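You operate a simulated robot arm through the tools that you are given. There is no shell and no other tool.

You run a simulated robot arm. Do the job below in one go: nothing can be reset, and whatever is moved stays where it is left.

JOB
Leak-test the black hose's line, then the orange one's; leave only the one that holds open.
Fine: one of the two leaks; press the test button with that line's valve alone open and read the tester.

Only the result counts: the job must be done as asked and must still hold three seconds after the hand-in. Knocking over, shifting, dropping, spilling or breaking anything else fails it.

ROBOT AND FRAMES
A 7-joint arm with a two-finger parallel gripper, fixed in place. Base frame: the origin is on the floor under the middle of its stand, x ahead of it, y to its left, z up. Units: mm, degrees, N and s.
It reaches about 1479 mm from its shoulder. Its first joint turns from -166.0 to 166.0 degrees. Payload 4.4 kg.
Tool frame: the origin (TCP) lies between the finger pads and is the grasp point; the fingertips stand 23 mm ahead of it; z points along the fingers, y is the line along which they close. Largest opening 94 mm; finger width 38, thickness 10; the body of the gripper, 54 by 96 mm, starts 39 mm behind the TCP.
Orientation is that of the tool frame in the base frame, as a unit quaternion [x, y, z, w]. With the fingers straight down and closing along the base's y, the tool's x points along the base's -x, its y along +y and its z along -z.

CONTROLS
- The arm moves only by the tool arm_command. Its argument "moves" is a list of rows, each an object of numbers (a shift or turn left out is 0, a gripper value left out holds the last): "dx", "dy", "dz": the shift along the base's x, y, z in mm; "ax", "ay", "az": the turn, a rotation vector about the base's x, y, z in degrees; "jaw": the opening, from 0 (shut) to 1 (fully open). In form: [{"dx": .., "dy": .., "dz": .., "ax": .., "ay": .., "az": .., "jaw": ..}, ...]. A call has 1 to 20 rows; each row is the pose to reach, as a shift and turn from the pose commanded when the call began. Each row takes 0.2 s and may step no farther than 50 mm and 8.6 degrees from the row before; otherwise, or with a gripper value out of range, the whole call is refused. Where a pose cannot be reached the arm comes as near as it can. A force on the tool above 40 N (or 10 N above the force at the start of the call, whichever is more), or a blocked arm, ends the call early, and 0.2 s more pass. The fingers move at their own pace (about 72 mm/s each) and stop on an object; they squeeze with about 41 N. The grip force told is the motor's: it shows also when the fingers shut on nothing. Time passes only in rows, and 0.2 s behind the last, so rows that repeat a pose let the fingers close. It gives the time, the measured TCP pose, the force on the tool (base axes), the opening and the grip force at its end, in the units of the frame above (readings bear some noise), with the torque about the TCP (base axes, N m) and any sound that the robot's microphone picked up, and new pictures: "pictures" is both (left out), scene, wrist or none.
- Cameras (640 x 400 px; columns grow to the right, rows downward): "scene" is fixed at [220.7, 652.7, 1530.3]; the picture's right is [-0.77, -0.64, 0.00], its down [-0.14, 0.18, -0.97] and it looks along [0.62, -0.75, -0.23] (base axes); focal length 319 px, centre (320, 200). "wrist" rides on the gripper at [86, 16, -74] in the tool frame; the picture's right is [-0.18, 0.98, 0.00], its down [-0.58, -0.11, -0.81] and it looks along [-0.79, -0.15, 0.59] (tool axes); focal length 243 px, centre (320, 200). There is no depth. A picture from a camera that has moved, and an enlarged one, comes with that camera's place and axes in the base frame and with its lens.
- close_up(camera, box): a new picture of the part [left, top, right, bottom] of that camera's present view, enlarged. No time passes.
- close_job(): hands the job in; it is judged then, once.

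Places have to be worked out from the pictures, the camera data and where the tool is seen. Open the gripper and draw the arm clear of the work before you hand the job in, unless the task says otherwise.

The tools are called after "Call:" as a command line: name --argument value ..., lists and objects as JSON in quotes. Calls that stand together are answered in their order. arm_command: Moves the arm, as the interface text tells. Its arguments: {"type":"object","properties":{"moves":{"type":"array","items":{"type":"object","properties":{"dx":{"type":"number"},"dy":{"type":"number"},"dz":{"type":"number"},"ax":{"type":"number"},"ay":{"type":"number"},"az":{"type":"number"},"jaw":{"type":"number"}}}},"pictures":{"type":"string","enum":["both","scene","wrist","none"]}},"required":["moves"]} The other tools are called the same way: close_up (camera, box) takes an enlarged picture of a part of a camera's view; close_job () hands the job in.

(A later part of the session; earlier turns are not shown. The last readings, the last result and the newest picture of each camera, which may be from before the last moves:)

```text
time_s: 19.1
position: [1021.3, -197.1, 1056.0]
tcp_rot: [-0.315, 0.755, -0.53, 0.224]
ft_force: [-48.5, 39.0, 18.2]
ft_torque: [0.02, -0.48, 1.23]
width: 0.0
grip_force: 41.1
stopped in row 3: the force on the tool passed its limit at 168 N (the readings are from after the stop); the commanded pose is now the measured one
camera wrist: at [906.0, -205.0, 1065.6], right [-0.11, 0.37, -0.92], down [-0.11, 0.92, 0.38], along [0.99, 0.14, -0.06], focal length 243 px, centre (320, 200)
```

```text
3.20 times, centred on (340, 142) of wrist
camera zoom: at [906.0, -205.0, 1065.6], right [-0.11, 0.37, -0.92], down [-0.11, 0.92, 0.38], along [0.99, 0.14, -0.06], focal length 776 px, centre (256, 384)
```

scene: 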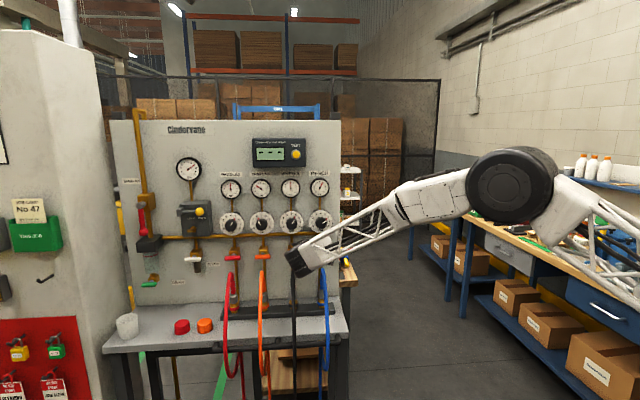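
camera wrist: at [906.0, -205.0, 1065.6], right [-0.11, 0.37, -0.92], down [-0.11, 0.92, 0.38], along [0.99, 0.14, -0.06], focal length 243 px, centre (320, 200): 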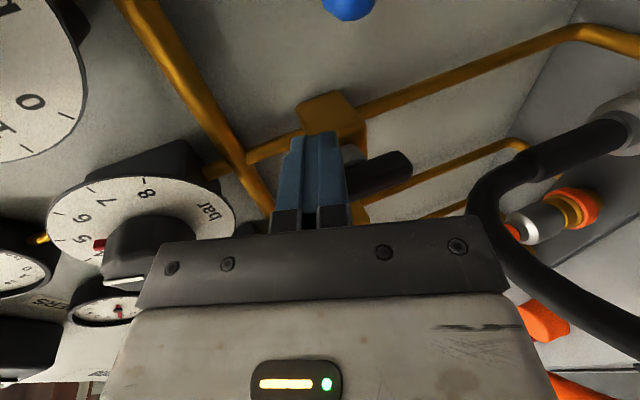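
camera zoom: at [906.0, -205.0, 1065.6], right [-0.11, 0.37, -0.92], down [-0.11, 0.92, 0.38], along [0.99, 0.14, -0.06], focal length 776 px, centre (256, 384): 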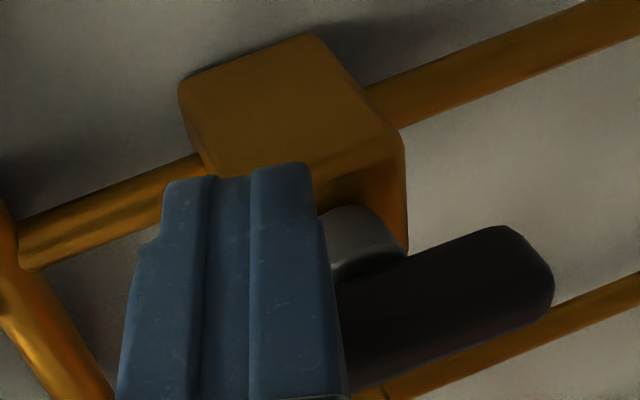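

The tip ran frontally into the bar's upper end, a hard contact with about 62 N left along the panel normal. That means the bar's centre is nearer L≈610 than 617. I'll back off at once, move 14 mm farther right, re-enter beside the bar and push left gently.

Call:
arm_command --moves '[{"dx": -10.6, "dy": 10.6}, {"dx": -20.5, "dy": 0.7}, {"dx": -20.5, "dy": 0.7}]' --pictures "both"

Call:
close_up --camera "wrist" --box '[240, 60, 440, 185]'

Call:
close_up --camera "scene" --box '[200, 200, 360, 300]'

```text
time_s: 19.9
position: [1000.6, -199.6, 1053.7]
tcp_rot: [-0.315, 0.756, -0.53, 0.222]
ft_force: [-0.1, -0.7, 0.9]
ft_torque: [0.03, -0.03, 0.03]
width: 0.0
grip_force: 41.0
camera wrist: at [885.5, -207.0, 1063.3], right [-0.11, 0.37, -0.92], down [-0.1, 0.92, 0.38], along [0.99, 0.14, -0.06], focal length 243 px, centre (320, 200)
```

scene: 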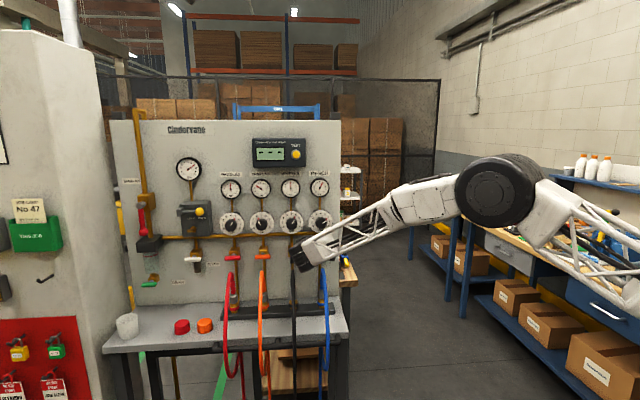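
wrist: 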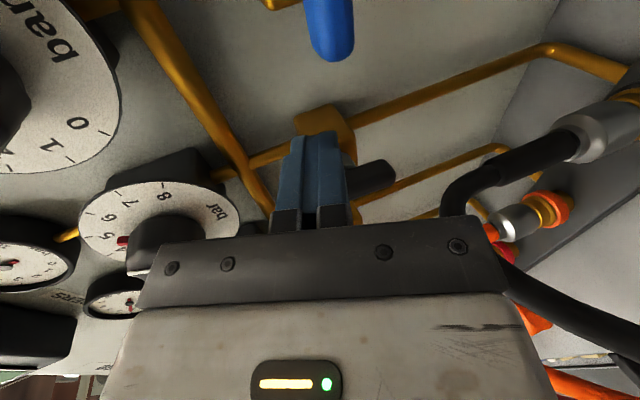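

```text
3.20 times, centred on (340, 122) of wrist
camera zoom: at [885.5, -207.0, 1063.3], right [-0.11, 0.37, -0.92], down [-0.1, 0.92, 0.38], along [0.99, 0.14, -0.06], focal length 776 px, centre (256, 448)
```

zoom: 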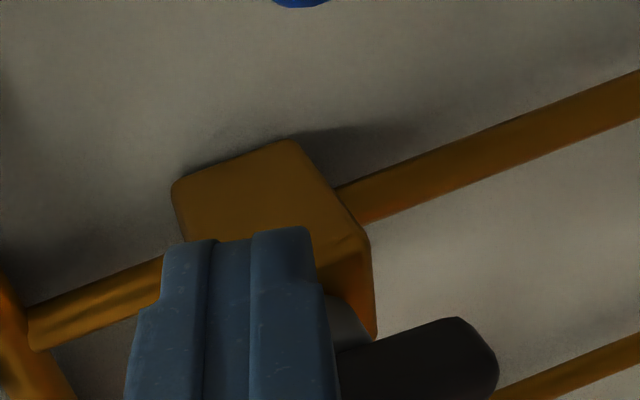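

```text
4.00 times, centred on (280, 250) of scene
camera zoom: at [220.7, 652.7, 1530.3], right [-0.77, -0.64, 0.0], down [-0.14, 0.18, -0.97], along [0.62, -0.75, -0.23], focal length 1275 px, centre (480, 0)
```

zoom: 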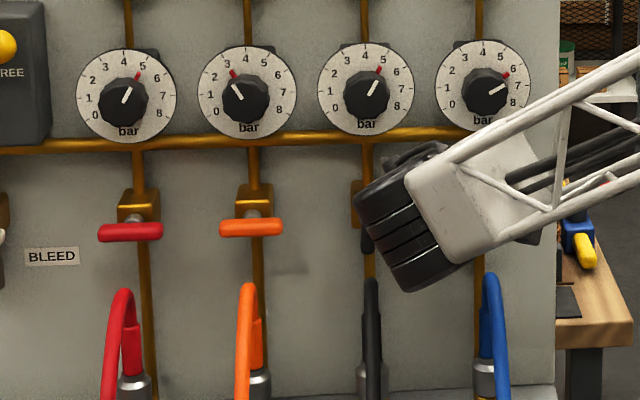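

Contact is released and forces are near zero. I'll enter beside the bar at L≈566, then push left in small steps until the stop.

Call:
arm_command --moves '[{"dx": 8, "dy": -8}, {"dx": 16.3, "dy": -16.3}, {"dx": 18.4, "dy": -14.2}, {"dx": 20.5, "dy": -12.1}, {"dx": 22.6, "dy": -10}, {"dx": 24.3, "dy": -8.3}, {"dx": 25.7, "dy": -6.9}, {"dx": 27.1, "dy": -5.5}, {"dx": 28.5, "dy": -4.1}, {"dx": 29.9, "dy": -2.7}]' --pictures "wrist"

Call:
close_up --camera "wrist" --box '[240, 80, 440, 205]'

```text
time_s: 22.1
position: [1028.1, -204.7, 1054.0]
tcp_rot: [-0.314, 0.756, -0.531, 0.222]
ft_force: [-6.7, -5.0, 1.3]
ft_torque: [-0.05, 0.03, 0.06]
width: 0.0
grip_force: 40.7
stopped in row 10: the force on the tool passed its limit at 45 N (the readings are from after the stop); the commanded pose is now the measured one
camera wrist: at [913.9, -212.0, 1063.4], right [-0.11, 0.37, -0.92], down [-0.1, 0.92, 0.38], along [0.99, 0.13, -0.06], focal length 243 px, centre (320, 200)
```

wrist: 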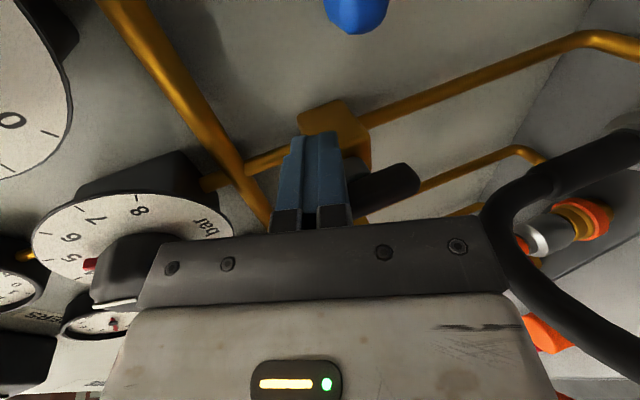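

```text
3.20 times, centred on (340, 142) of wrist
camera zoom: at [913.9, -212.0, 1063.4], right [-0.11, 0.37, -0.92], down [-0.1, 0.92, 0.38], along [0.99, 0.13, -0.06], focal length 776 px, centre (256, 384)
```

zoom: 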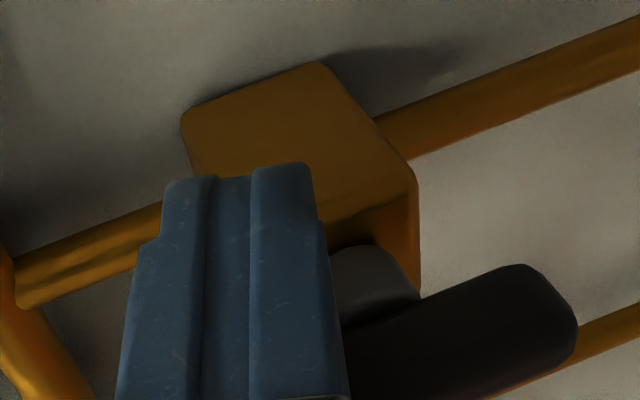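

The push stopped at 45 N with the bar parallel to the pipe, and the reaction runs along the panel. The black valve is now at its open stop, and the geometry puts its centre at L≈610. I'll withdraw and rise to in front of the TEST button.

Call:
arm_command --moves '[{"dx": -2.8, "dy": -2.8}, {"dx": -31.1, "dy": 25.5}, {"dx": -59.4, "dy": 53.8}, {"dx": -57.5, "dy": 54.2, "dz": 46, "ax": -1.8, "ay": -1.8}, {"dx": -55.7, "dy": 54.6, "dz": 92, "ax": -3.5, "ay": -3.5}, {"dx": -53.8, "dy": 55, "dz": 138, "ax": -5.3, "ay": -5.3}, {"dx": -52, "dy": 55.4, "dz": 184, "ax": -7.1, "ay": -7.1}, {"dx": -50, "dy": 55.8, "dz": 230, "ax": -8.8, "ay": -8.8}, {"dx": -48, "dy": 56.3, "dz": 276, "ax": -10.6, "ay": -10.6}, {"dx": -46, "dy": 56.8, "dz": 323, "ax": -12.4, "ay": -12.4}, {"dx": -44.5, "dy": 57.3, "dz": 370, "ax": -14.14, "ay": -14.14}, {"dx": -44.5, "dy": 57.3, "dz": 370, "ax": -14.14, "ay": -14.14}]' --pictures "both"

Call:
close_up --camera "wrist" --box '[220, 0, 420, 180]'

Call:
close_up --camera "scene" --box '[200, 200, 360, 300]'

```text
time_s: 24.7
position: [984.5, -145.0, 1425.0]
tcp_rot: [0.271, -0.652, 0.654, -0.272]
ft_force: [0.0, 0.1, -0.2]
ft_torque: [0.0, 0.0, -0.02]
width: 0.2
grip_force: 41.0
camera wrist: at [870.1, -153.5, 1408.3], right [0.13, 0.13, -0.98], down [-0.16, 0.98, 0.11], along [0.98, 0.15, 0.15], focal length 243 px, centre (320, 200)
```

scene: 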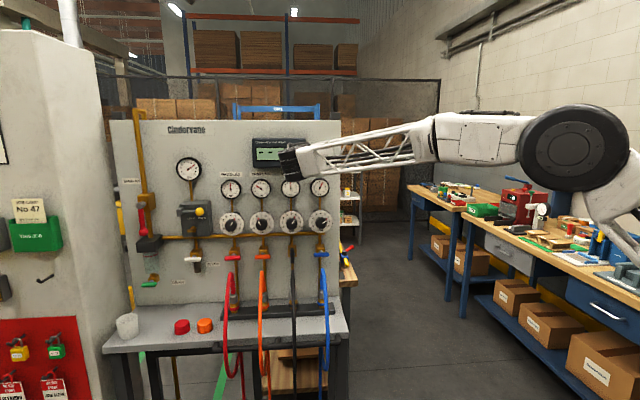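
wrist: 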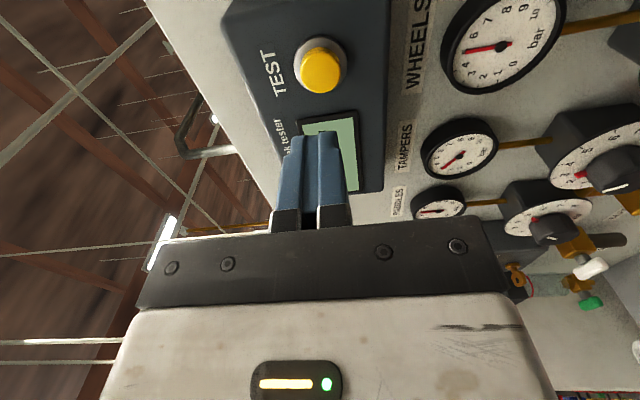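

```text
2.22 times, centred on (320, 90) of wrist
camera zoom: at [870.1, -153.5, 1408.3], right [0.13, 0.13, -0.98], down [-0.16, 0.98, 0.11], along [0.98, 0.15, 0.15], focal length 539 px, centre (320, 444)
```

zoom: 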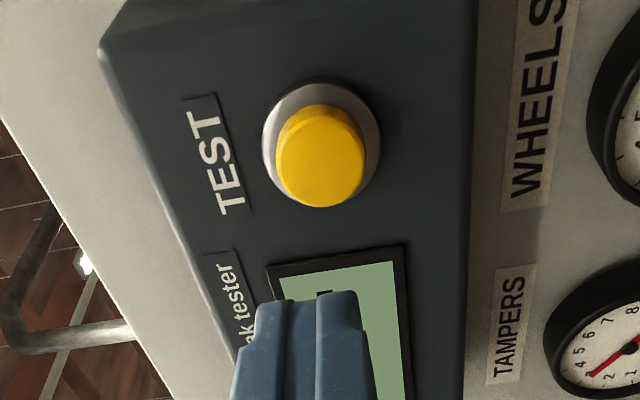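

```text
4.00 times, centred on (280, 250) of scene
camera zoom: at [220.7, 652.7, 1530.3], right [-0.77, -0.64, 0.0], down [-0.14, 0.18, -0.97], along [0.62, -0.75, -0.23], focal length 1275 px, centre (480, 0)
```

zoom: 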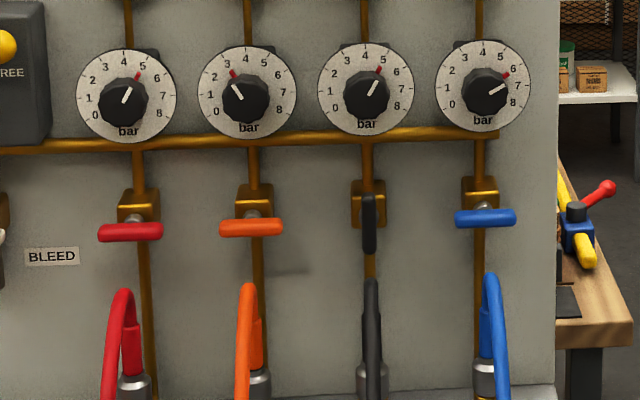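

The scene view shows the black handle fully vertical while the other three stay crosswise. I'll press TEST: line up at L≈588, z≈1424, and advance slowly along the panel normal until the button bottoms out.

Call:
arm_command --moves '[{"dx": 24.3, "dy": -32.2, "dz": -1}, {"dx": 42, "dy": -49.9, "dz": -1}, {"dx": 44.1, "dy": -52, "dz": -1}, {"dx": 46.2, "dy": -54.1, "dz": -1}, {"dx": 48.3, "dy": -56.2, "dz": -1}, {"dx": 50.4, "dy": -58.3, "dz": -1}, {"dx": 52.5, "dy": -60.4, "dz": -1}, {"dx": 54.6, "dy": -62.5, "dz": -1}, {"dx": 56.7, "dy": -64.6, "dz": -1}, {"dx": 58.8, "dy": -66.7, "dz": -1}]' --pictures "both"

Call:
close_up --camera "scene" --box '[240, 120, 360, 200]'

Call:
close_up --camera "wrist" --box '[220, 40, 420, 220]'

```text
time_s: 26.1
position: [1033.8, -203.9, 1424.8]
tcp_rot: [0.271, -0.652, 0.654, -0.273]
ft_force: [-35.2, 16.2, -6.9]
ft_torque: [0.12, 0.05, -0.28]
width: 0.0
grip_force: 41.4
heard: click
stopped in row 7: the force on the tool passed its limit at 43 N (the readings are from after the stop); the commanded pose is now the measured one
camera wrist: at [919.5, -211.4, 1406.8], right [0.13, 0.13, -0.98], down [-0.16, 0.98, 0.11], along [0.98, 0.15, 0.15], focal length 243 px, centre (320, 200)
```

scene: 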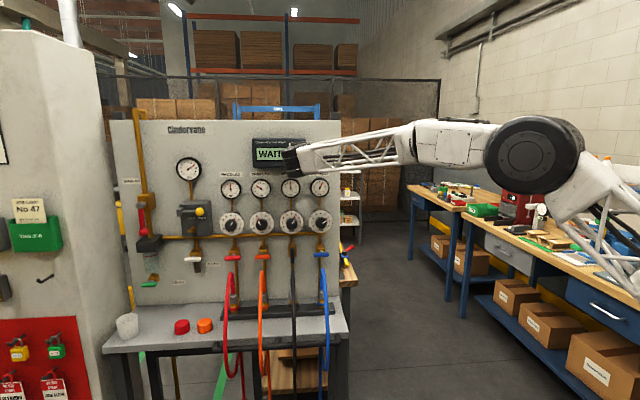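
wrist: 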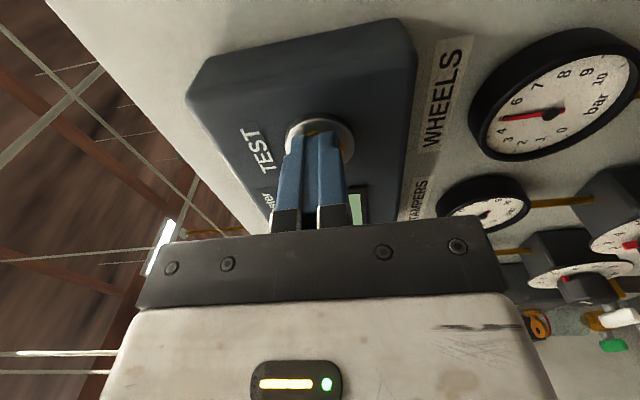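

```text
5.00 times, centred on (300, 160) of scene
camera zoom: at [220.7, 652.7, 1530.3], right [-0.77, -0.64, 0.0], down [-0.14, 0.18, -0.97], along [0.62, -0.75, -0.23], focal length 1594 px, centre (420, 400)
```

zoom: 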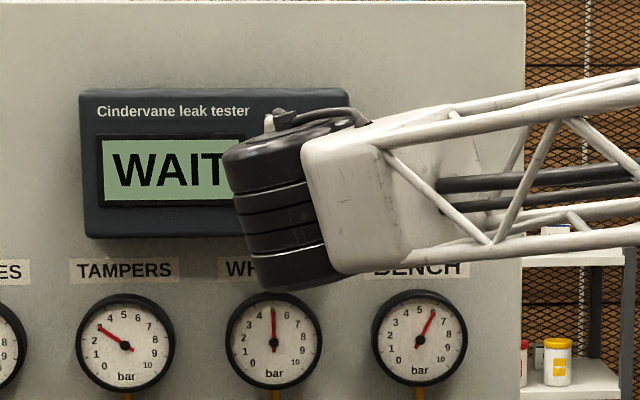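

```text
2.22 times, centred on (320, 130) of wrist
camera zoom: at [919.5, -211.4, 1406.8], right [0.13, 0.13, -0.98], down [-0.16, 0.98, 0.11], along [0.98, 0.15, 0.15], focal length 539 px, centre (320, 356)
```

zoom: 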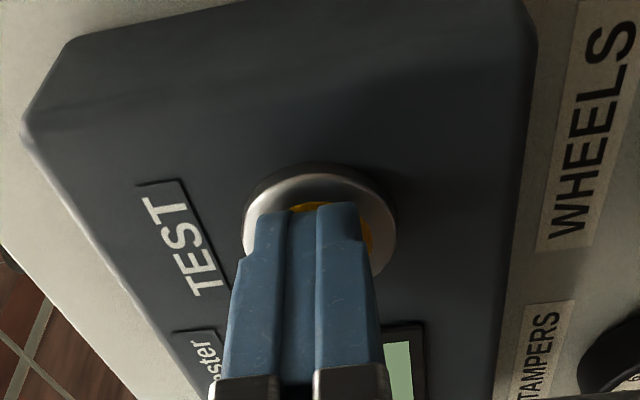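

Heard a click, and the tester now shows "WAIT". I'll back off the button and lower the arm so the display is visible, then wait for the result.

Call:
arm_command --moves '[{"dx": -7, "dy": 7}, {"dx": -35, "dy": 35}, {"dx": -56.6, "dy": 56.6, "dz": -20}, {"dx": -58, "dy": 55, "dz": -65}, {"dx": -60, "dy": 53, "dz": -110}, {"dx": -62, "dy": 51, "dz": -155}, {"dx": -64, "dy": 49, "dz": -200}, {"dx": -64, "dy": 49, "dz": -200}, {"dx": -64, "dy": 49, "dz": -200}]' --pictures "both"

Call:
close_up --camera "scene" --box '[240, 120, 360, 200]'

```text
time_s: 28.1
position: [969.4, -156.2, 1224.2]
tcp_rot: [0.27, -0.653, 0.654, -0.271]
ft_force: [-0.7, 0.1, -0.6]
ft_torque: [0.01, 0.01, 0.0]
width: 0.0
grip_force: 41.1
camera wrist: at [855.0, -164.3, 1207.4], right [0.13, 0.13, -0.98], down [-0.16, 0.98, 0.11], along [0.98, 0.14, 0.15], focal length 243 px, centre (320, 200)
```

scene: 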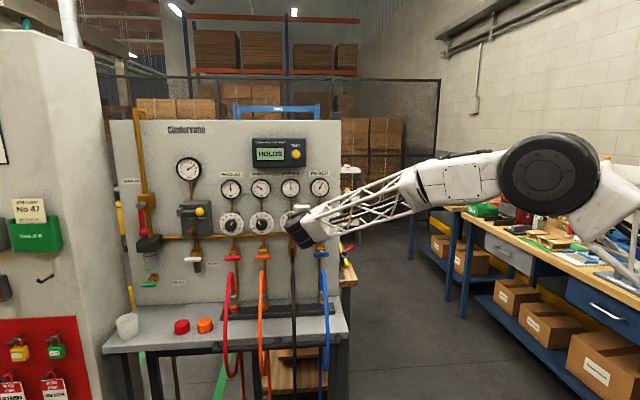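
wrist: 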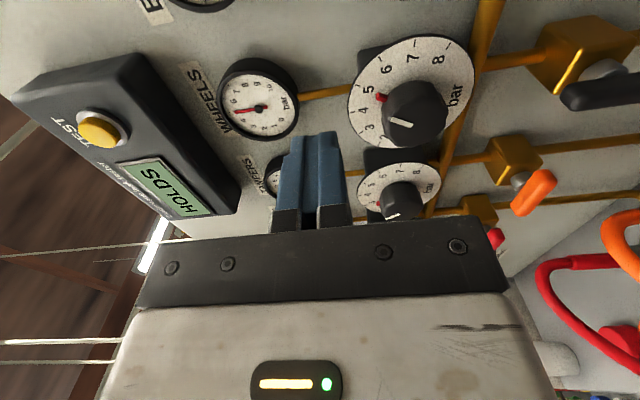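

```text
5.00 times, centred on (300, 160) of scene
camera zoom: at [220.7, 652.7, 1530.3], right [-0.77, -0.64, 0.0], down [-0.14, 0.18, -0.97], along [0.62, -0.75, -0.23], focal length 1594 px, centre (420, 400)
```

zoom: 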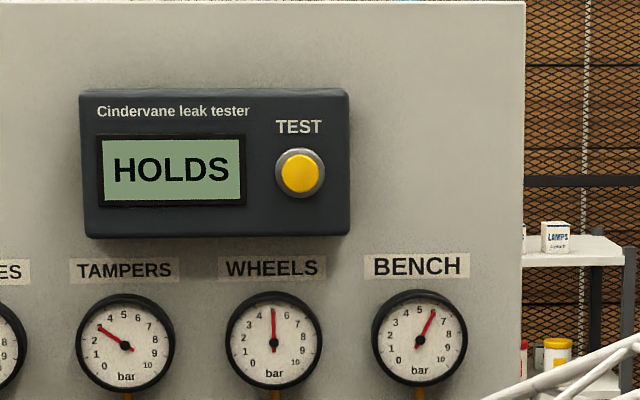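

The tester reads "HOLDS" for the black line. I still have to test orange with its valve alone open, so I'll close black first. I'm going to a point left of the black bar's upper half, with the tool tilted 20° down.

Call:
arm_command --moves '[{"dx": 12.3, "dy": 8.3, "dz": -33.6, "ax": 2.83, "ay": 2.83}, {"dx": 24.6, "dy": 16.7, "dz": -67, "ax": 5.66, "ay": 5.66}, {"dx": 36.9, "dy": 25, "dz": -101, "ax": 8.48, "ay": 8.48}, {"dx": 49.2, "dy": 33.4, "dz": -134, "ax": 11.31, "ay": 11.31}, {"dx": 61.5, "dy": 41.7, "dz": -168, "ax": 14.14, "ay": 14.14}, {"dx": 61.5, "dy": 41.7, "dz": -168, "ax": 14.14, "ay": 14.14}]' --pictures "both"

Call:
close_up --camera "wrist" --box '[220, 20, 420, 145]'

```text
time_s: 29.5
position: [1034.8, -111.1, 1057.1]
tcp_rot: [-0.313, 0.756, -0.531, 0.22]
ft_force: [-0.8, -0.1, -0.1]
ft_torque: [0.01, 0.04, 0.0]
width: 0.0
grip_force: 41.1
camera wrist: at [920.2, -118.8, 1066.5], right [-0.11, 0.37, -0.92], down [-0.1, 0.92, 0.38], along [0.99, 0.13, -0.06], focal length 243 px, centre (320, 200)
```

scene: 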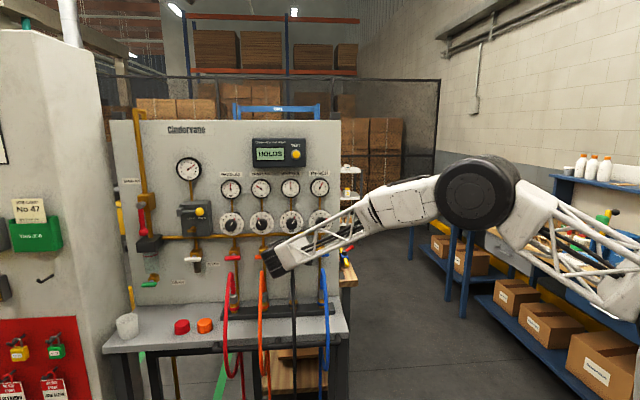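
wrist: 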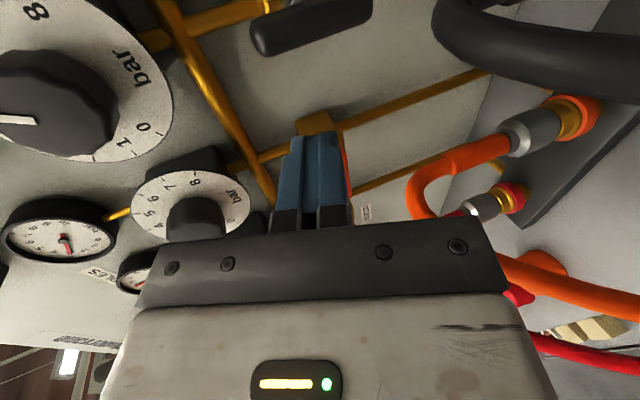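

```text
3.20 times, centred on (320, 82) of wrist
camera zoom: at [920.2, -118.8, 1066.5], right [-0.11, 0.37, -0.92], down [-0.1, 0.92, 0.38], along [0.99, 0.13, -0.06], focal length 776 px, centre (320, 576)
```

zoom: 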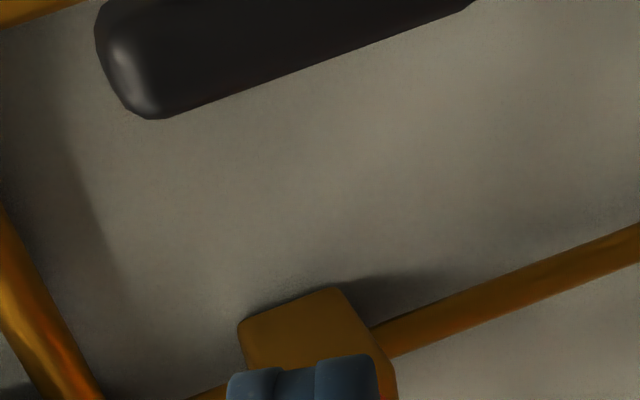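

I'm about 20 mm left of the upright black bar with everything clear. I'll advance beside its upper half and sweep right to turn it clockwise back toward closed.

Call:
arm_command --moves '[{"dx": 22, "dy": -22, "dz": -1.5}, {"dx": 43.8, "dy": -43.8, "dz": -3}, {"dx": 41, "dy": -46.6, "dz": -3}, {"dx": 38.1, "dy": -49.5, "dz": -3}, {"dx": 35.3, "dy": -52.3, "dz": -3}, {"dx": 32.5, "dy": -55.1, "dz": -3}, {"dx": 29.7, "dy": -57.9, "dz": -3}, {"dx": 26.8, "dy": -60.8, "dz": -3}, {"dx": 24, "dy": -63.6, "dz": -3}, {"dx": 21.2, "dy": -66.4, "dz": -3}, {"dx": 18.4, "dy": -69.2, "dz": -3}, {"dx": 15.5, "dy": -72.1, "dz": -3}]' --pictures "wrist"

Call:
close_up --camera "wrist" --box '[240, 60, 440, 185]'

```text
time_s: 31.7
position: [1055.9, -179.2, 1056.6]
tcp_rot: [-0.312, 0.755, -0.532, 0.222]
ft_force: [-0.6, -1.1, 1.5]
ft_torque: [-0.04, 0.02, 0.01]
width: 0.0
grip_force: 41.4
stopped in row 10: the force on the tool passed its limit at 44 N (the readings are from after the stop); the commanded pose is now the measured one
camera wrist: at [940.4, -186.5, 1065.6], right [-0.1, 0.37, -0.93], down [-0.1, 0.92, 0.38], along [0.99, 0.13, -0.06], focal length 243 px, centre (320, 200)
```

wrist: 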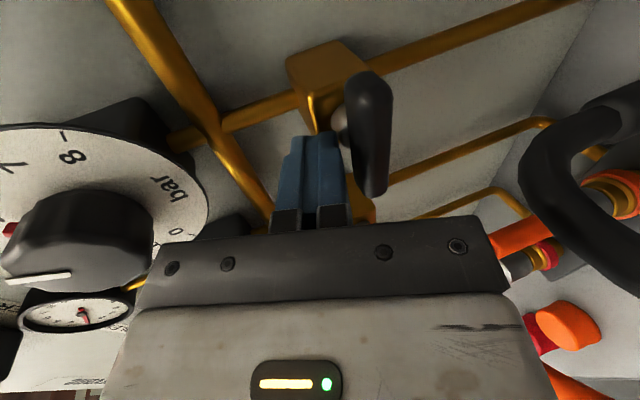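

```text
3.20 times, centred on (340, 122) of wrist
camera zoom: at [940.4, -186.5, 1065.6], right [-0.1, 0.37, -0.93], down [-0.1, 0.92, 0.38], along [0.99, 0.13, -0.06], focal length 776 px, centre (256, 448)
```

zoom: 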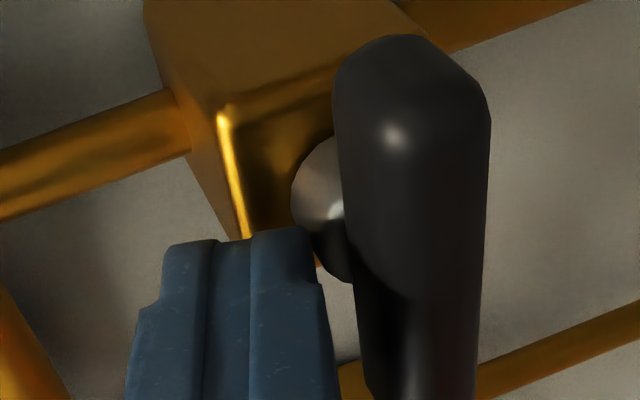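

The bar now looks horizontal again and the call stopped on a 44 N contact. To make sure it's at its closed stop, I'll slide over its right end and press down lightly.

Call:
arm_command --moves '[{"dx": -11, "dy": -11, "dz": 2}, {"dx": -21.9, "dy": -21.9, "dz": 2}, {"dx": -24, "dy": -24, "dz": 0}, {"dx": -24, "dy": -24, "dz": -2}, {"dx": -24, "dy": -24, "dz": -4}, {"dx": -24, "dy": -24, "dz": -6}, {"dx": -24, "dy": -24, "dz": -8}, {"dx": -24, "dy": -24, "dz": -10}]' --pictures "wrist"

```text
time_s: 33.4
position: [1031.6, -202.8, 1054.1]
tcp_rot: [-0.311, 0.754, -0.533, 0.226]
ft_force: [0.2, -1.0, 3.9]
ft_torque: [-0.01, -0.11, 0.0]
width: 0.0
grip_force: 41.2
stopped in row 8: the force on the tool passed its limit at 44 N (the readings are from after the stop); the commanded pose is now the measured one
camera wrist: at [917.1, -210.0, 1062.9], right [-0.1, 0.36, -0.93], down [-0.11, 0.92, 0.37], along [0.99, 0.13, -0.05], focal length 243 px, centre (320, 200)
```

wrist: 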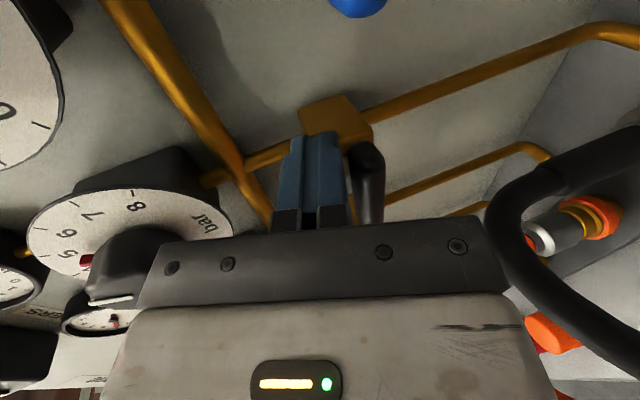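

It stopped at 44 N about 3 mm higher than my first press, so I'll check the bar's angle closely before moving on.

Call:
close_up --camera "wrist" --box '[280, 100, 440, 225]'

Call:
close_up --camera "scene" --box '[200, 200, 360, 300]'

```text
3.20 times, centred on (360, 162) of wrist
camera zoom: at [917.1, -210.0, 1062.9], right [-0.1, 0.36, -0.93], down [-0.11, 0.92, 0.37], along [0.99, 0.13, -0.05], focal length 776 px, centre (192, 320)
```

zoom: 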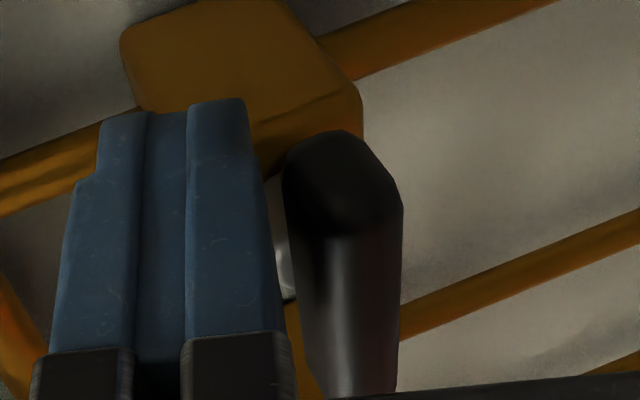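

```text
4.00 times, centred on (280, 250) of scene
camera zoom: at [220.7, 652.7, 1530.3], right [-0.77, -0.64, 0.0], down [-0.14, 0.18, -0.97], along [0.62, -0.75, -0.23], focal length 1275 px, centre (480, 0)
```

zoom: 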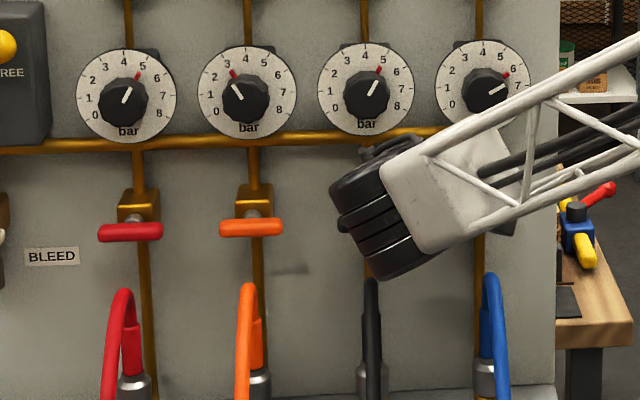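

The bar reads horizontal to within a degree, so black is closed. Next is orange, 117 mm to the left (centre L≈727). I'll lift off, back out and move in front of the orange bar's left end.

Call:
arm_command --moves '[{"dz": 8}, {"dx": -28.3, "dy": 28.3, "dz": 8}, {"dx": -50.9, "dy": 50.9, "dz": 8}, {"dx": -18.7, "dy": 83, "dz": 8}, {"dx": 13.4, "dy": 115.2, "dz": 8}, {"dx": 45.5, "dy": 147.4, "dz": 8}, {"dx": 77.7, "dy": 179.5, "dz": 8}, {"dx": 77.7, "dy": 179.5, "dz": 8}]' --pictures "both"

Call:
close_up --camera "scene" --box '[200, 200, 360, 300]'

Call:
close_up --camera "wrist" --box '[240, 0, 440, 125]'

```text
time_s: 35.2
position: [1108.3, -23.4, 1059.4]
tcp_rot: [-0.311, 0.754, -0.533, 0.225]
ft_force: [0.2, -0.6, -0.6]
ft_torque: [0.0, 0.01, 0.0]
width: 0.0
grip_force: 41.3
camera wrist: at [993.0, -30.7, 1068.3], right [-0.1, 0.36, -0.93], down [-0.11, 0.92, 0.37], along [0.99, 0.14, -0.05], focal length 243 px, centre (320, 200)
```

scene: 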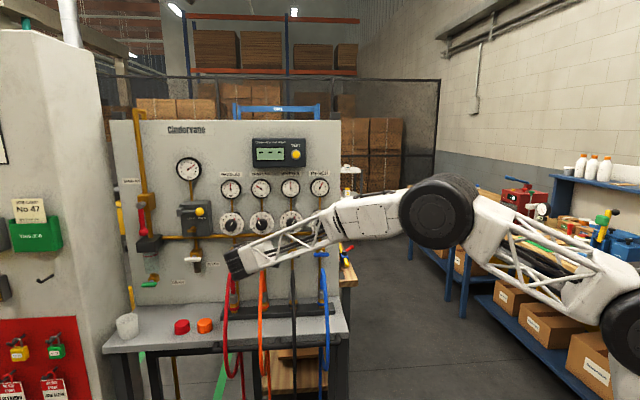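
wrist: 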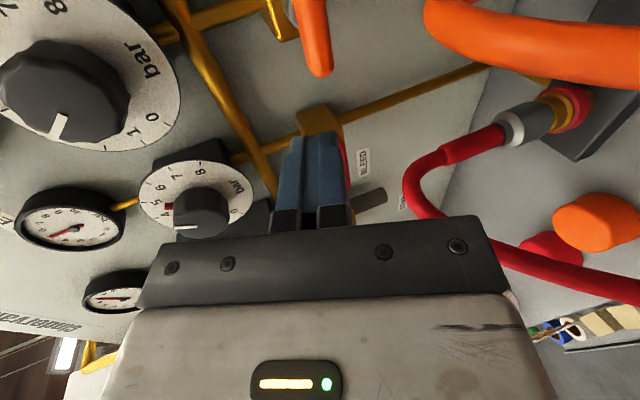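

```text
4.00 times, centred on (280, 250) of scene
camera zoom: at [220.7, 652.7, 1530.3], right [-0.77, -0.64, 0.0], down [-0.14, 0.18, -0.97], along [0.62, -0.75, -0.23], focal length 1275 px, centre (480, 0)
```

zoom: 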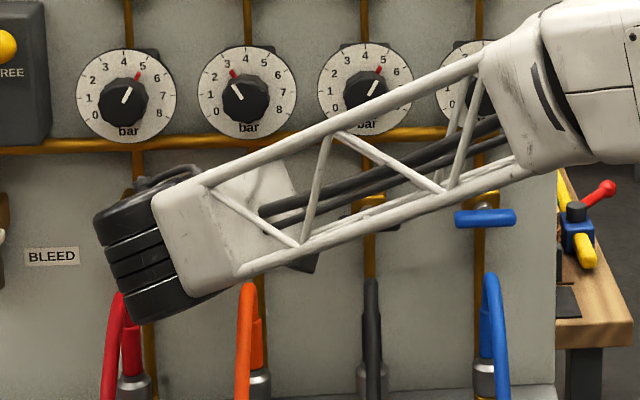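

```text
3.20 times, centred on (340, 62) of wrist
camera zoom: at [993.0, -30.7, 1068.3], right [-0.1, 0.36, -0.93], down [-0.11, 0.92, 0.37], along [0.99, 0.14, -0.05], focal length 776 px, centre (256, 640)
```

zoom: 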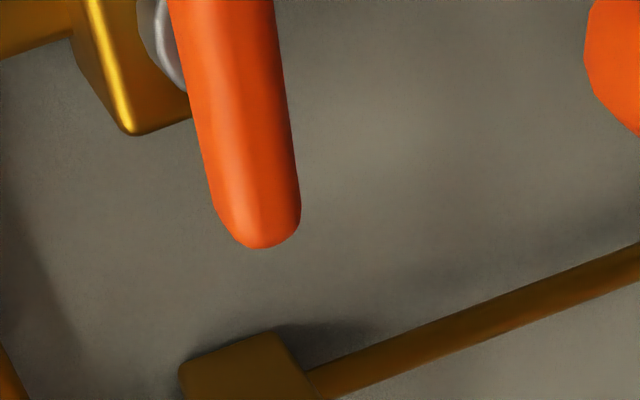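

Black reads closed and the finger is in front of the orange bar's left end (tip covers L≈748–786, and the bar end is near 759). I'll advance above it and press down, tilting as I go and moving slightly inward at the end, the same motion that worked on black.

Call:
arm_command --moves '[{"dx": 25.8, "dy": -25.8, "dz": 0}, {"dx": 51.6, "dy": -51.6, "dz": -2}, {"dx": 51.6, "dy": -51.6, "dz": -6}, {"dx": 51.6, "dy": -51.6, "dz": -10}, {"dx": 51.6, "dy": -51.6, "dz": -14}, {"dx": 51.6, "dy": -51.6, "dz": -18}, {"dx": 51.6, "dy": -51.6, "dz": -20, "ax": 2.4, "ay": 2.4}, {"dx": 51.6, "dy": -51.6, "dz": -23, "ax": 4.8, "ay": 4.8}, {"dx": 51.6, "dy": -51.6, "dz": -26, "ax": 7.07, "ay": 7.07}, {"dx": 49.5, "dy": -53.7, "dz": -27, "ax": 7.07, "ay": 7.07}, {"dx": 47.4, "dy": -55.8, "dz": -27, "ax": 7.07, "ay": 7.07}, {"dx": 45.2, "dy": -58, "dz": -27, "ax": 7.07, "ay": 7.07}]' --pictures "both"

Call:
close_up --camera "wrist" --box '[220, 40, 420, 165]'

```text
time_s: 37.8
position: [1154.7, -80.2, 1033.5]
tcp_rot: [-0.33, 0.797, -0.465, 0.197]
ft_force: [7.0, 5.0, -1.9]
ft_torque: [0.1, -0.15, 0.09]
width: 0.0
grip_force: 40.7
camera wrist: at [1042.0, -90.3, 1055.6], right [-0.21, 0.47, -0.86], down [-0.05, 0.87, 0.49], along [0.98, 0.15, -0.15], focal length 243 px, centre (320, 200)
```

scene: 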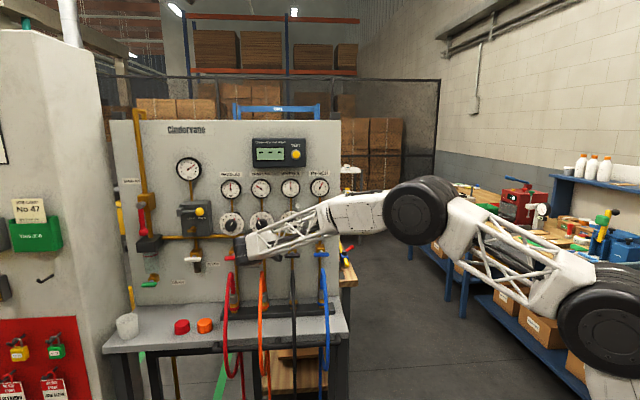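
wrist: 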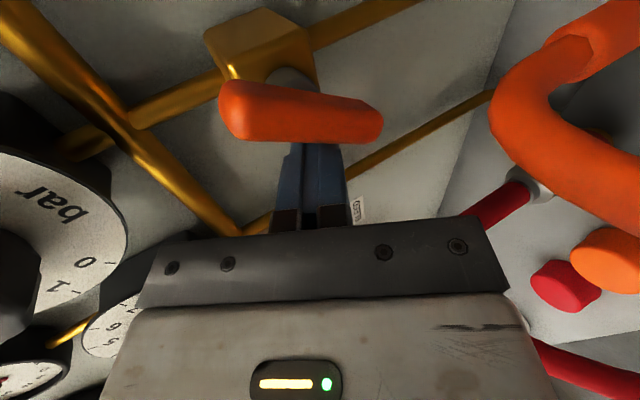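

```text
3.20 times, centred on (320, 102) of wrist
camera zoom: at [1042.0, -90.3, 1055.6], right [-0.21, 0.47, -0.86], down [-0.05, 0.87, 0.49], along [0.98, 0.15, -0.15], focal length 776 px, centre (320, 512)
```

zoom: 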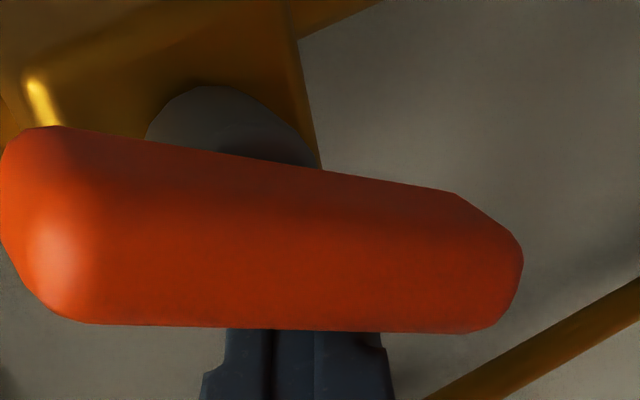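

Orange is about 58° turned. I'll nudge it a little further, then withdraw and swing round to the right side of its raised end.

Call:
arm_command --moves '[{"dx": -1.4, "dy": -1.4}, {"dx": -2.8, "dy": -2.8}, {"dx": 2.8, "dy": 2.8}, {"dx": -21.9, "dy": 27.5}, {"dx": -50.2, "dy": 55.8, "dz": 8, "ax": -2.4, "ay": -2.4}, {"dx": -78.5, "dy": 27.5, "dz": 16, "ax": -4.8, "ay": -4.8}, {"dx": -110, "dy": -4, "dz": 22.5, "ax": -7.07, "ay": -7.07}, {"dx": -110, "dy": -4, "dz": 22.5, "ax": -7.07, "ay": -7.07}]' --pictures "both"

Call:
close_up --camera "wrist" --box '[240, 20, 440, 145]'

Call:
close_up --camera "scene" --box '[200, 200, 360, 300]'

```text
time_s: 39.6
position: [1045.9, -86.1, 1057.2]
tcp_rot: [-0.311, 0.754, -0.532, 0.225]
ft_force: [0.2, 0.7, -0.1]
ft_torque: [0.01, -0.01, 0.02]
width: 0.0
grip_force: 41.0
camera wrist: at [930.6, -93.5, 1065.1], right [-0.1, 0.36, -0.93], down [-0.11, 0.92, 0.37], along [0.99, 0.13, -0.05], focal length 243 px, centre (320, 200)
```

scene: 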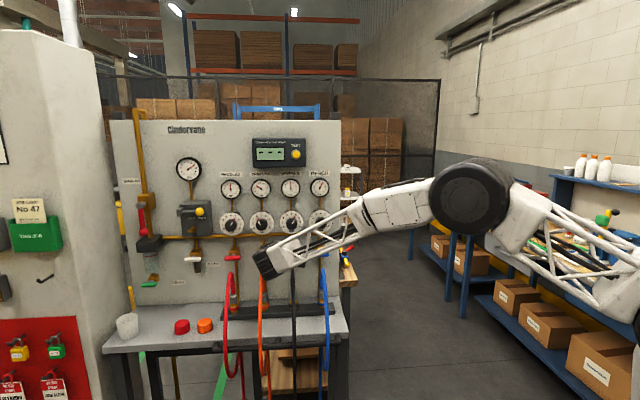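
wrist: 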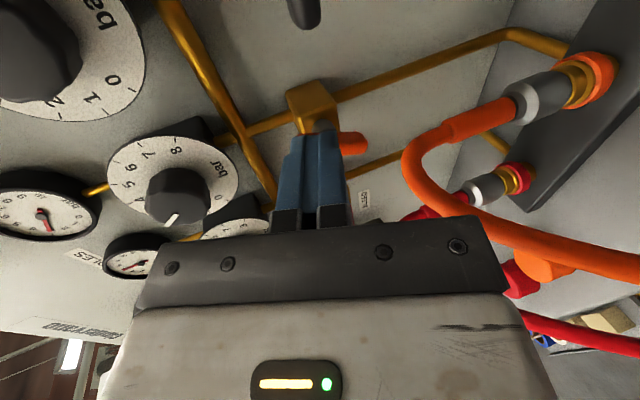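

```text
3.20 times, centred on (340, 82) of wrist
camera zoom: at [930.6, -93.5, 1065.1], right [-0.1, 0.36, -0.93], down [-0.11, 0.92, 0.37], along [0.99, 0.13, -0.05], focal length 776 px, centre (256, 576)
```

zoom: 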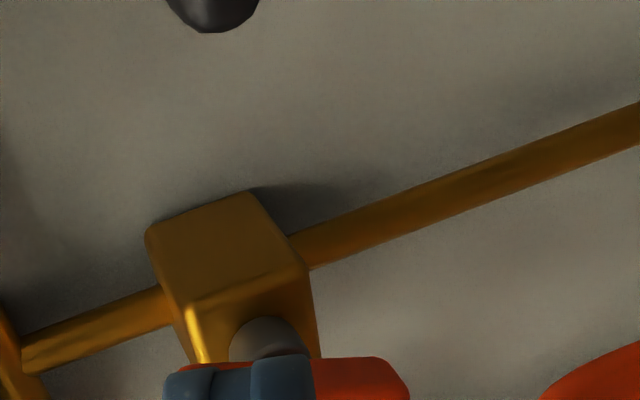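

```text
4.00 times, centred on (280, 250) of scene
camera zoom: at [220.7, 652.7, 1530.3], right [-0.77, -0.64, 0.0], down [-0.14, 0.18, -0.97], along [0.62, -0.75, -0.23], focal length 1275 px, centre (480, 0)
```

zoom: 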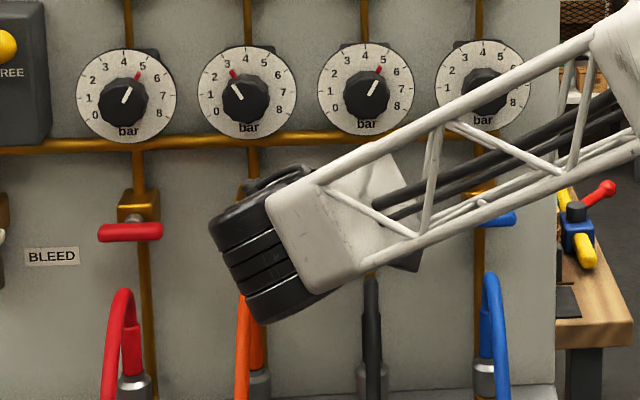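

Orange is about 68° turned. I'll enter to the right of its raised end with about 13 mm to spare, and push left until it seats at its open stop.

Call:
arm_command --moves '[{"dx": 24, "dy": -27, "dz": -1}, {"dx": 48.1, "dy": -53.7, "dz": -2}, {"dx": 50.2, "dy": -51.6, "dz": -2}, {"dx": 52.3, "dy": -49.5, "dz": -2}, {"dx": 54.4, "dy": -47.4, "dz": -2}, {"dx": 56.5, "dy": -45.3, "dz": -2}, {"dx": 58.6, "dy": -43.2, "dz": -2}, {"dx": 60.7, "dy": -41.1, "dz": -2}, {"dx": 62.8, "dy": -39, "dz": -2}, {"dx": 64.2, "dy": -37.6, "dz": -2}, {"dx": 65.6, "dy": -36.2, "dz": -2}, {"dx": 67, "dy": -34.8, "dz": -2}, {"dx": 68.4, "dy": -33.4, "dz": -2}]' --pictures "wrist"

Call:
close_up --camera "wrist" --box '[240, 80, 440, 205]'

```text
time_s: 42.1
position: [1109.1, -123.4, 1053.2]
tcp_rot: [-0.311, 0.755, -0.532, 0.223]
ft_force: [-7.5, -6.2, 3.6]
ft_torque: [-0.01, 0.04, 0.08]
width: 0.0
grip_force: 40.7
stopped in row 12: the force on the tool passed its limit at 48 N (the readings are from after the stop); the commanded pose is now the measured one
camera wrist: at [994.5, -130.0, 1061.3], right [-0.1, 0.36, -0.93], down [-0.1, 0.92, 0.37], along [0.99, 0.13, -0.05], focal length 243 px, centre (320, 200)
```

wrist: 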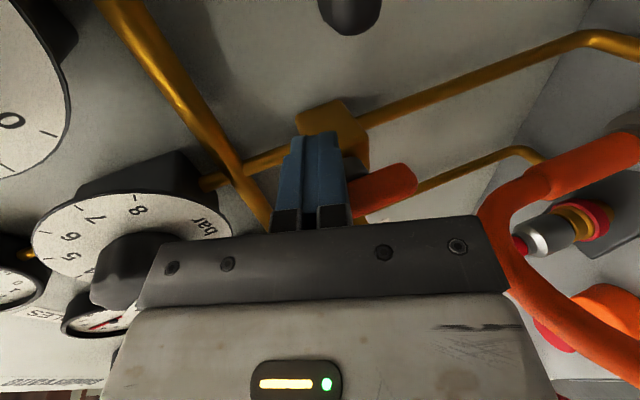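

```text
3.20 times, centred on (340, 142) of wrist
camera zoom: at [994.5, -130.0, 1061.3], right [-0.1, 0.36, -0.93], down [-0.1, 0.92, 0.37], along [0.99, 0.13, -0.05], focal length 776 px, centre (256, 384)
```

zoom: 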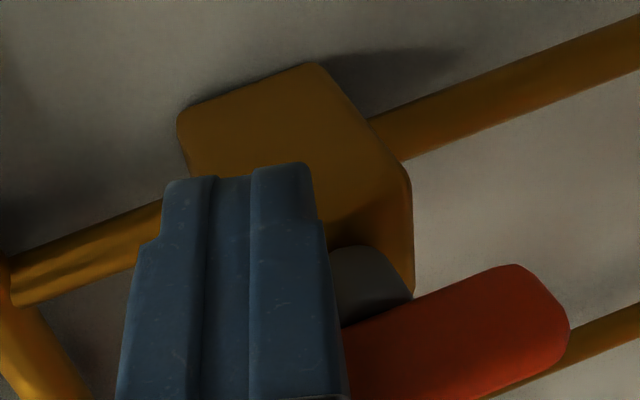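

Orange hit its stop at 48 N and lies parallel to its pipe. I'll withdraw, rise to the TEST button and check both valves from the scene camera.

Call:
arm_command --moves '[{"dx": -2.8, "dy": -2.8}, {"dx": -30, "dy": 24.5}, {"dx": -55.8, "dy": 50.2}, {"dx": -63.9, "dy": 41.6, "dz": 41.3, "ax": -1.57, "ay": -1.57}, {"dx": -71.9, "dy": 33, "dz": 82.6, "ax": -3.14, "ay": -3.14}, {"dx": -80, "dy": 24.4, "dz": 123.9, "ax": -4.71, "ay": -4.71}, {"dx": -88, "dy": 15.8, "dz": 165.2, "ax": -6.28, "ay": -6.28}, {"dx": -96.1, "dy": 7.2, "dz": 206.5, "ax": -7.86, "ay": -7.86}, {"dx": -104.2, "dy": -1.4, "dz": 247.8, "ax": -9.43, "ay": -9.43}, {"dx": -112.2, "dy": -10, "dz": 289, "ax": -11, "ay": -11}, {"dx": -120.3, "dy": -18.6, "dz": 330.4, "ax": -12.57, "ay": -12.57}, {"dx": -128.3, "dy": -27.2, "dz": 371.6, "ax": -14.14, "ay": -14.14}, {"dx": -128.3, "dy": -27.2, "dz": 371.6, "ax": -14.14, "ay": -14.14}]' --pictures "both"

Call:
close_up --camera "scene" --box '[200, 200, 360, 300]'

Call:
close_up --camera "wrist" --box '[220, 0, 420, 180]'

```text
time_s: 44.9
position: [980.7, -149.4, 1422.4]
tcp_rot: [0.269, -0.651, 0.655, -0.273]
ft_force: [-1.2, 0.4, 0.1]
ft_torque: [0.02, -0.02, -0.03]
width: 0.2
grip_force: 40.7
camera wrist: at [867.8, -158.3, 1405.1], right [0.14, 0.13, -0.98], down [-0.16, 0.98, 0.1], along [0.98, 0.15, 0.16], focal length 243 px, centre (320, 200)
```

scene: 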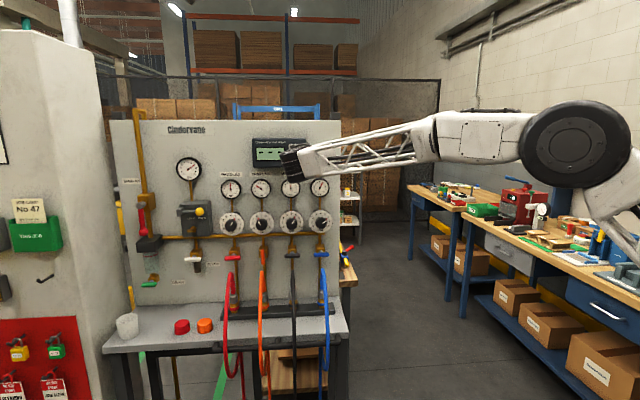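
wrist: 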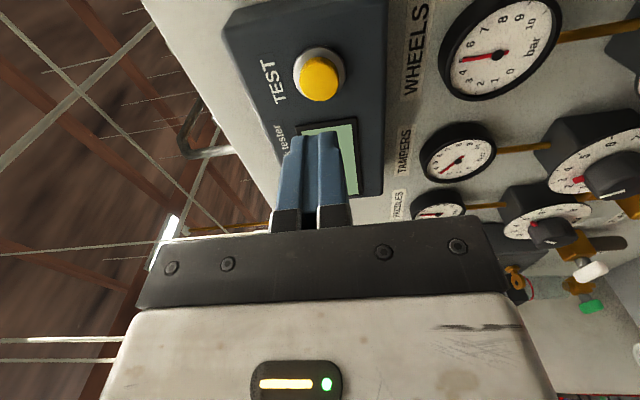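

```text
4.00 times, centred on (280, 250) of scene
camera zoom: at [220.7, 652.7, 1530.3], right [-0.77, -0.64, 0.0], down [-0.14, 0.18, -0.97], along [0.62, -0.75, -0.23], focal length 1275 px, centre (480, 0)
```

zoom: 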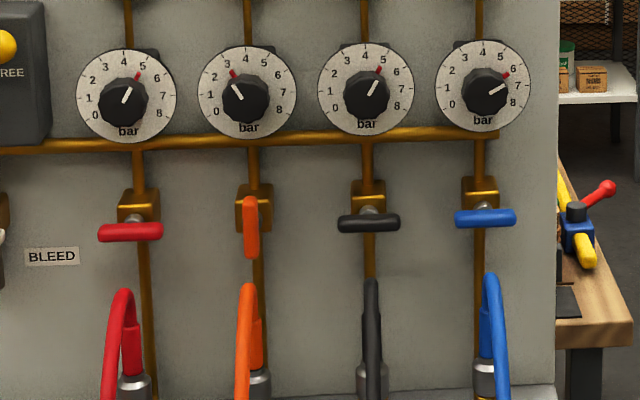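

```text
2.22 times, centred on (320, 90) of wrist
camera zoom: at [867.8, -158.3, 1405.1], right [0.14, 0.13, -0.98], down [-0.16, 0.98, 0.1], along [0.98, 0.15, 0.16], focal length 539 px, centre (320, 444)
```

zoom: 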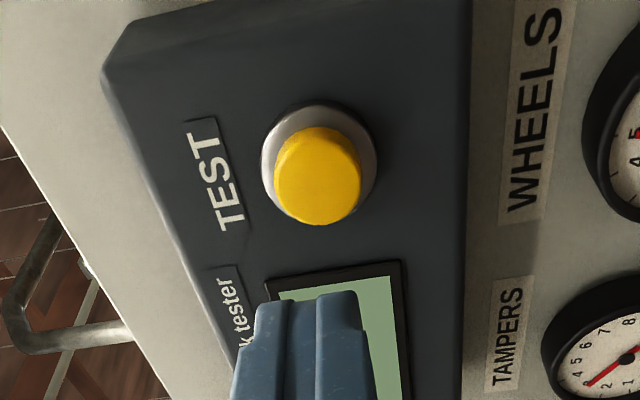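

Orange now stands vertical, with black, red and blue crosswise, so only orange is open. I'll press TEST again at the same spot as before.

Call:
arm_command --moves '[{"dx": 26, "dy": -27, "dz": 2}, {"dx": 42, "dy": -43, "dz": 2.4}, {"dx": 44.1, "dy": -45.1, "dz": 2.4}, {"dx": 46.2, "dy": -47.2, "dz": 2.4}, {"dx": 48.3, "dy": -49.3, "dz": 2.4}, {"dx": 50.4, "dy": -51.4, "dz": 2.4}, {"dx": 52.5, "dy": -53.5, "dz": 2.4}, {"dx": 54.6, "dy": -55.6, "dz": 2.4}, {"dx": 56.7, "dy": -57.7, "dz": 2.4}, {"dx": 58.8, "dy": -59.8, "dz": 2.4}, {"dx": 60.9, "dy": -61.9, "dz": 2.4}]' --pictures "scene"

```text
time_s: 46.6
position: [1034.3, -201.9, 1426.8]
tcp_rot: [0.269, -0.651, 0.655, -0.275]
ft_force: [-35.2, 15.3, -6.7]
ft_torque: [0.13, 0.18, -0.35]
width: 0.1
grip_force: 40.9
heard: click
stopped in row 8: the force on the tool passed its limit at 43 N (the readings are from after the stop); the commanded pose is now the measured one
```

scene: 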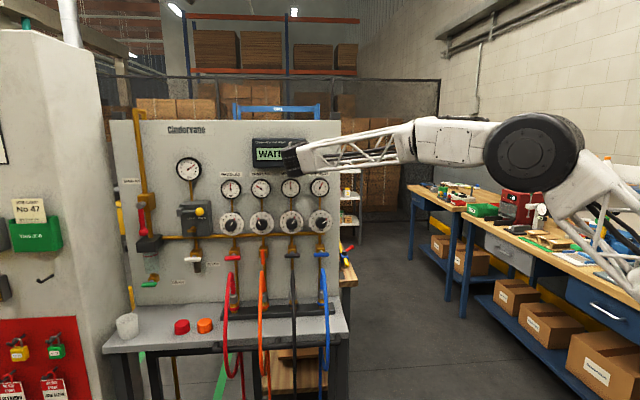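

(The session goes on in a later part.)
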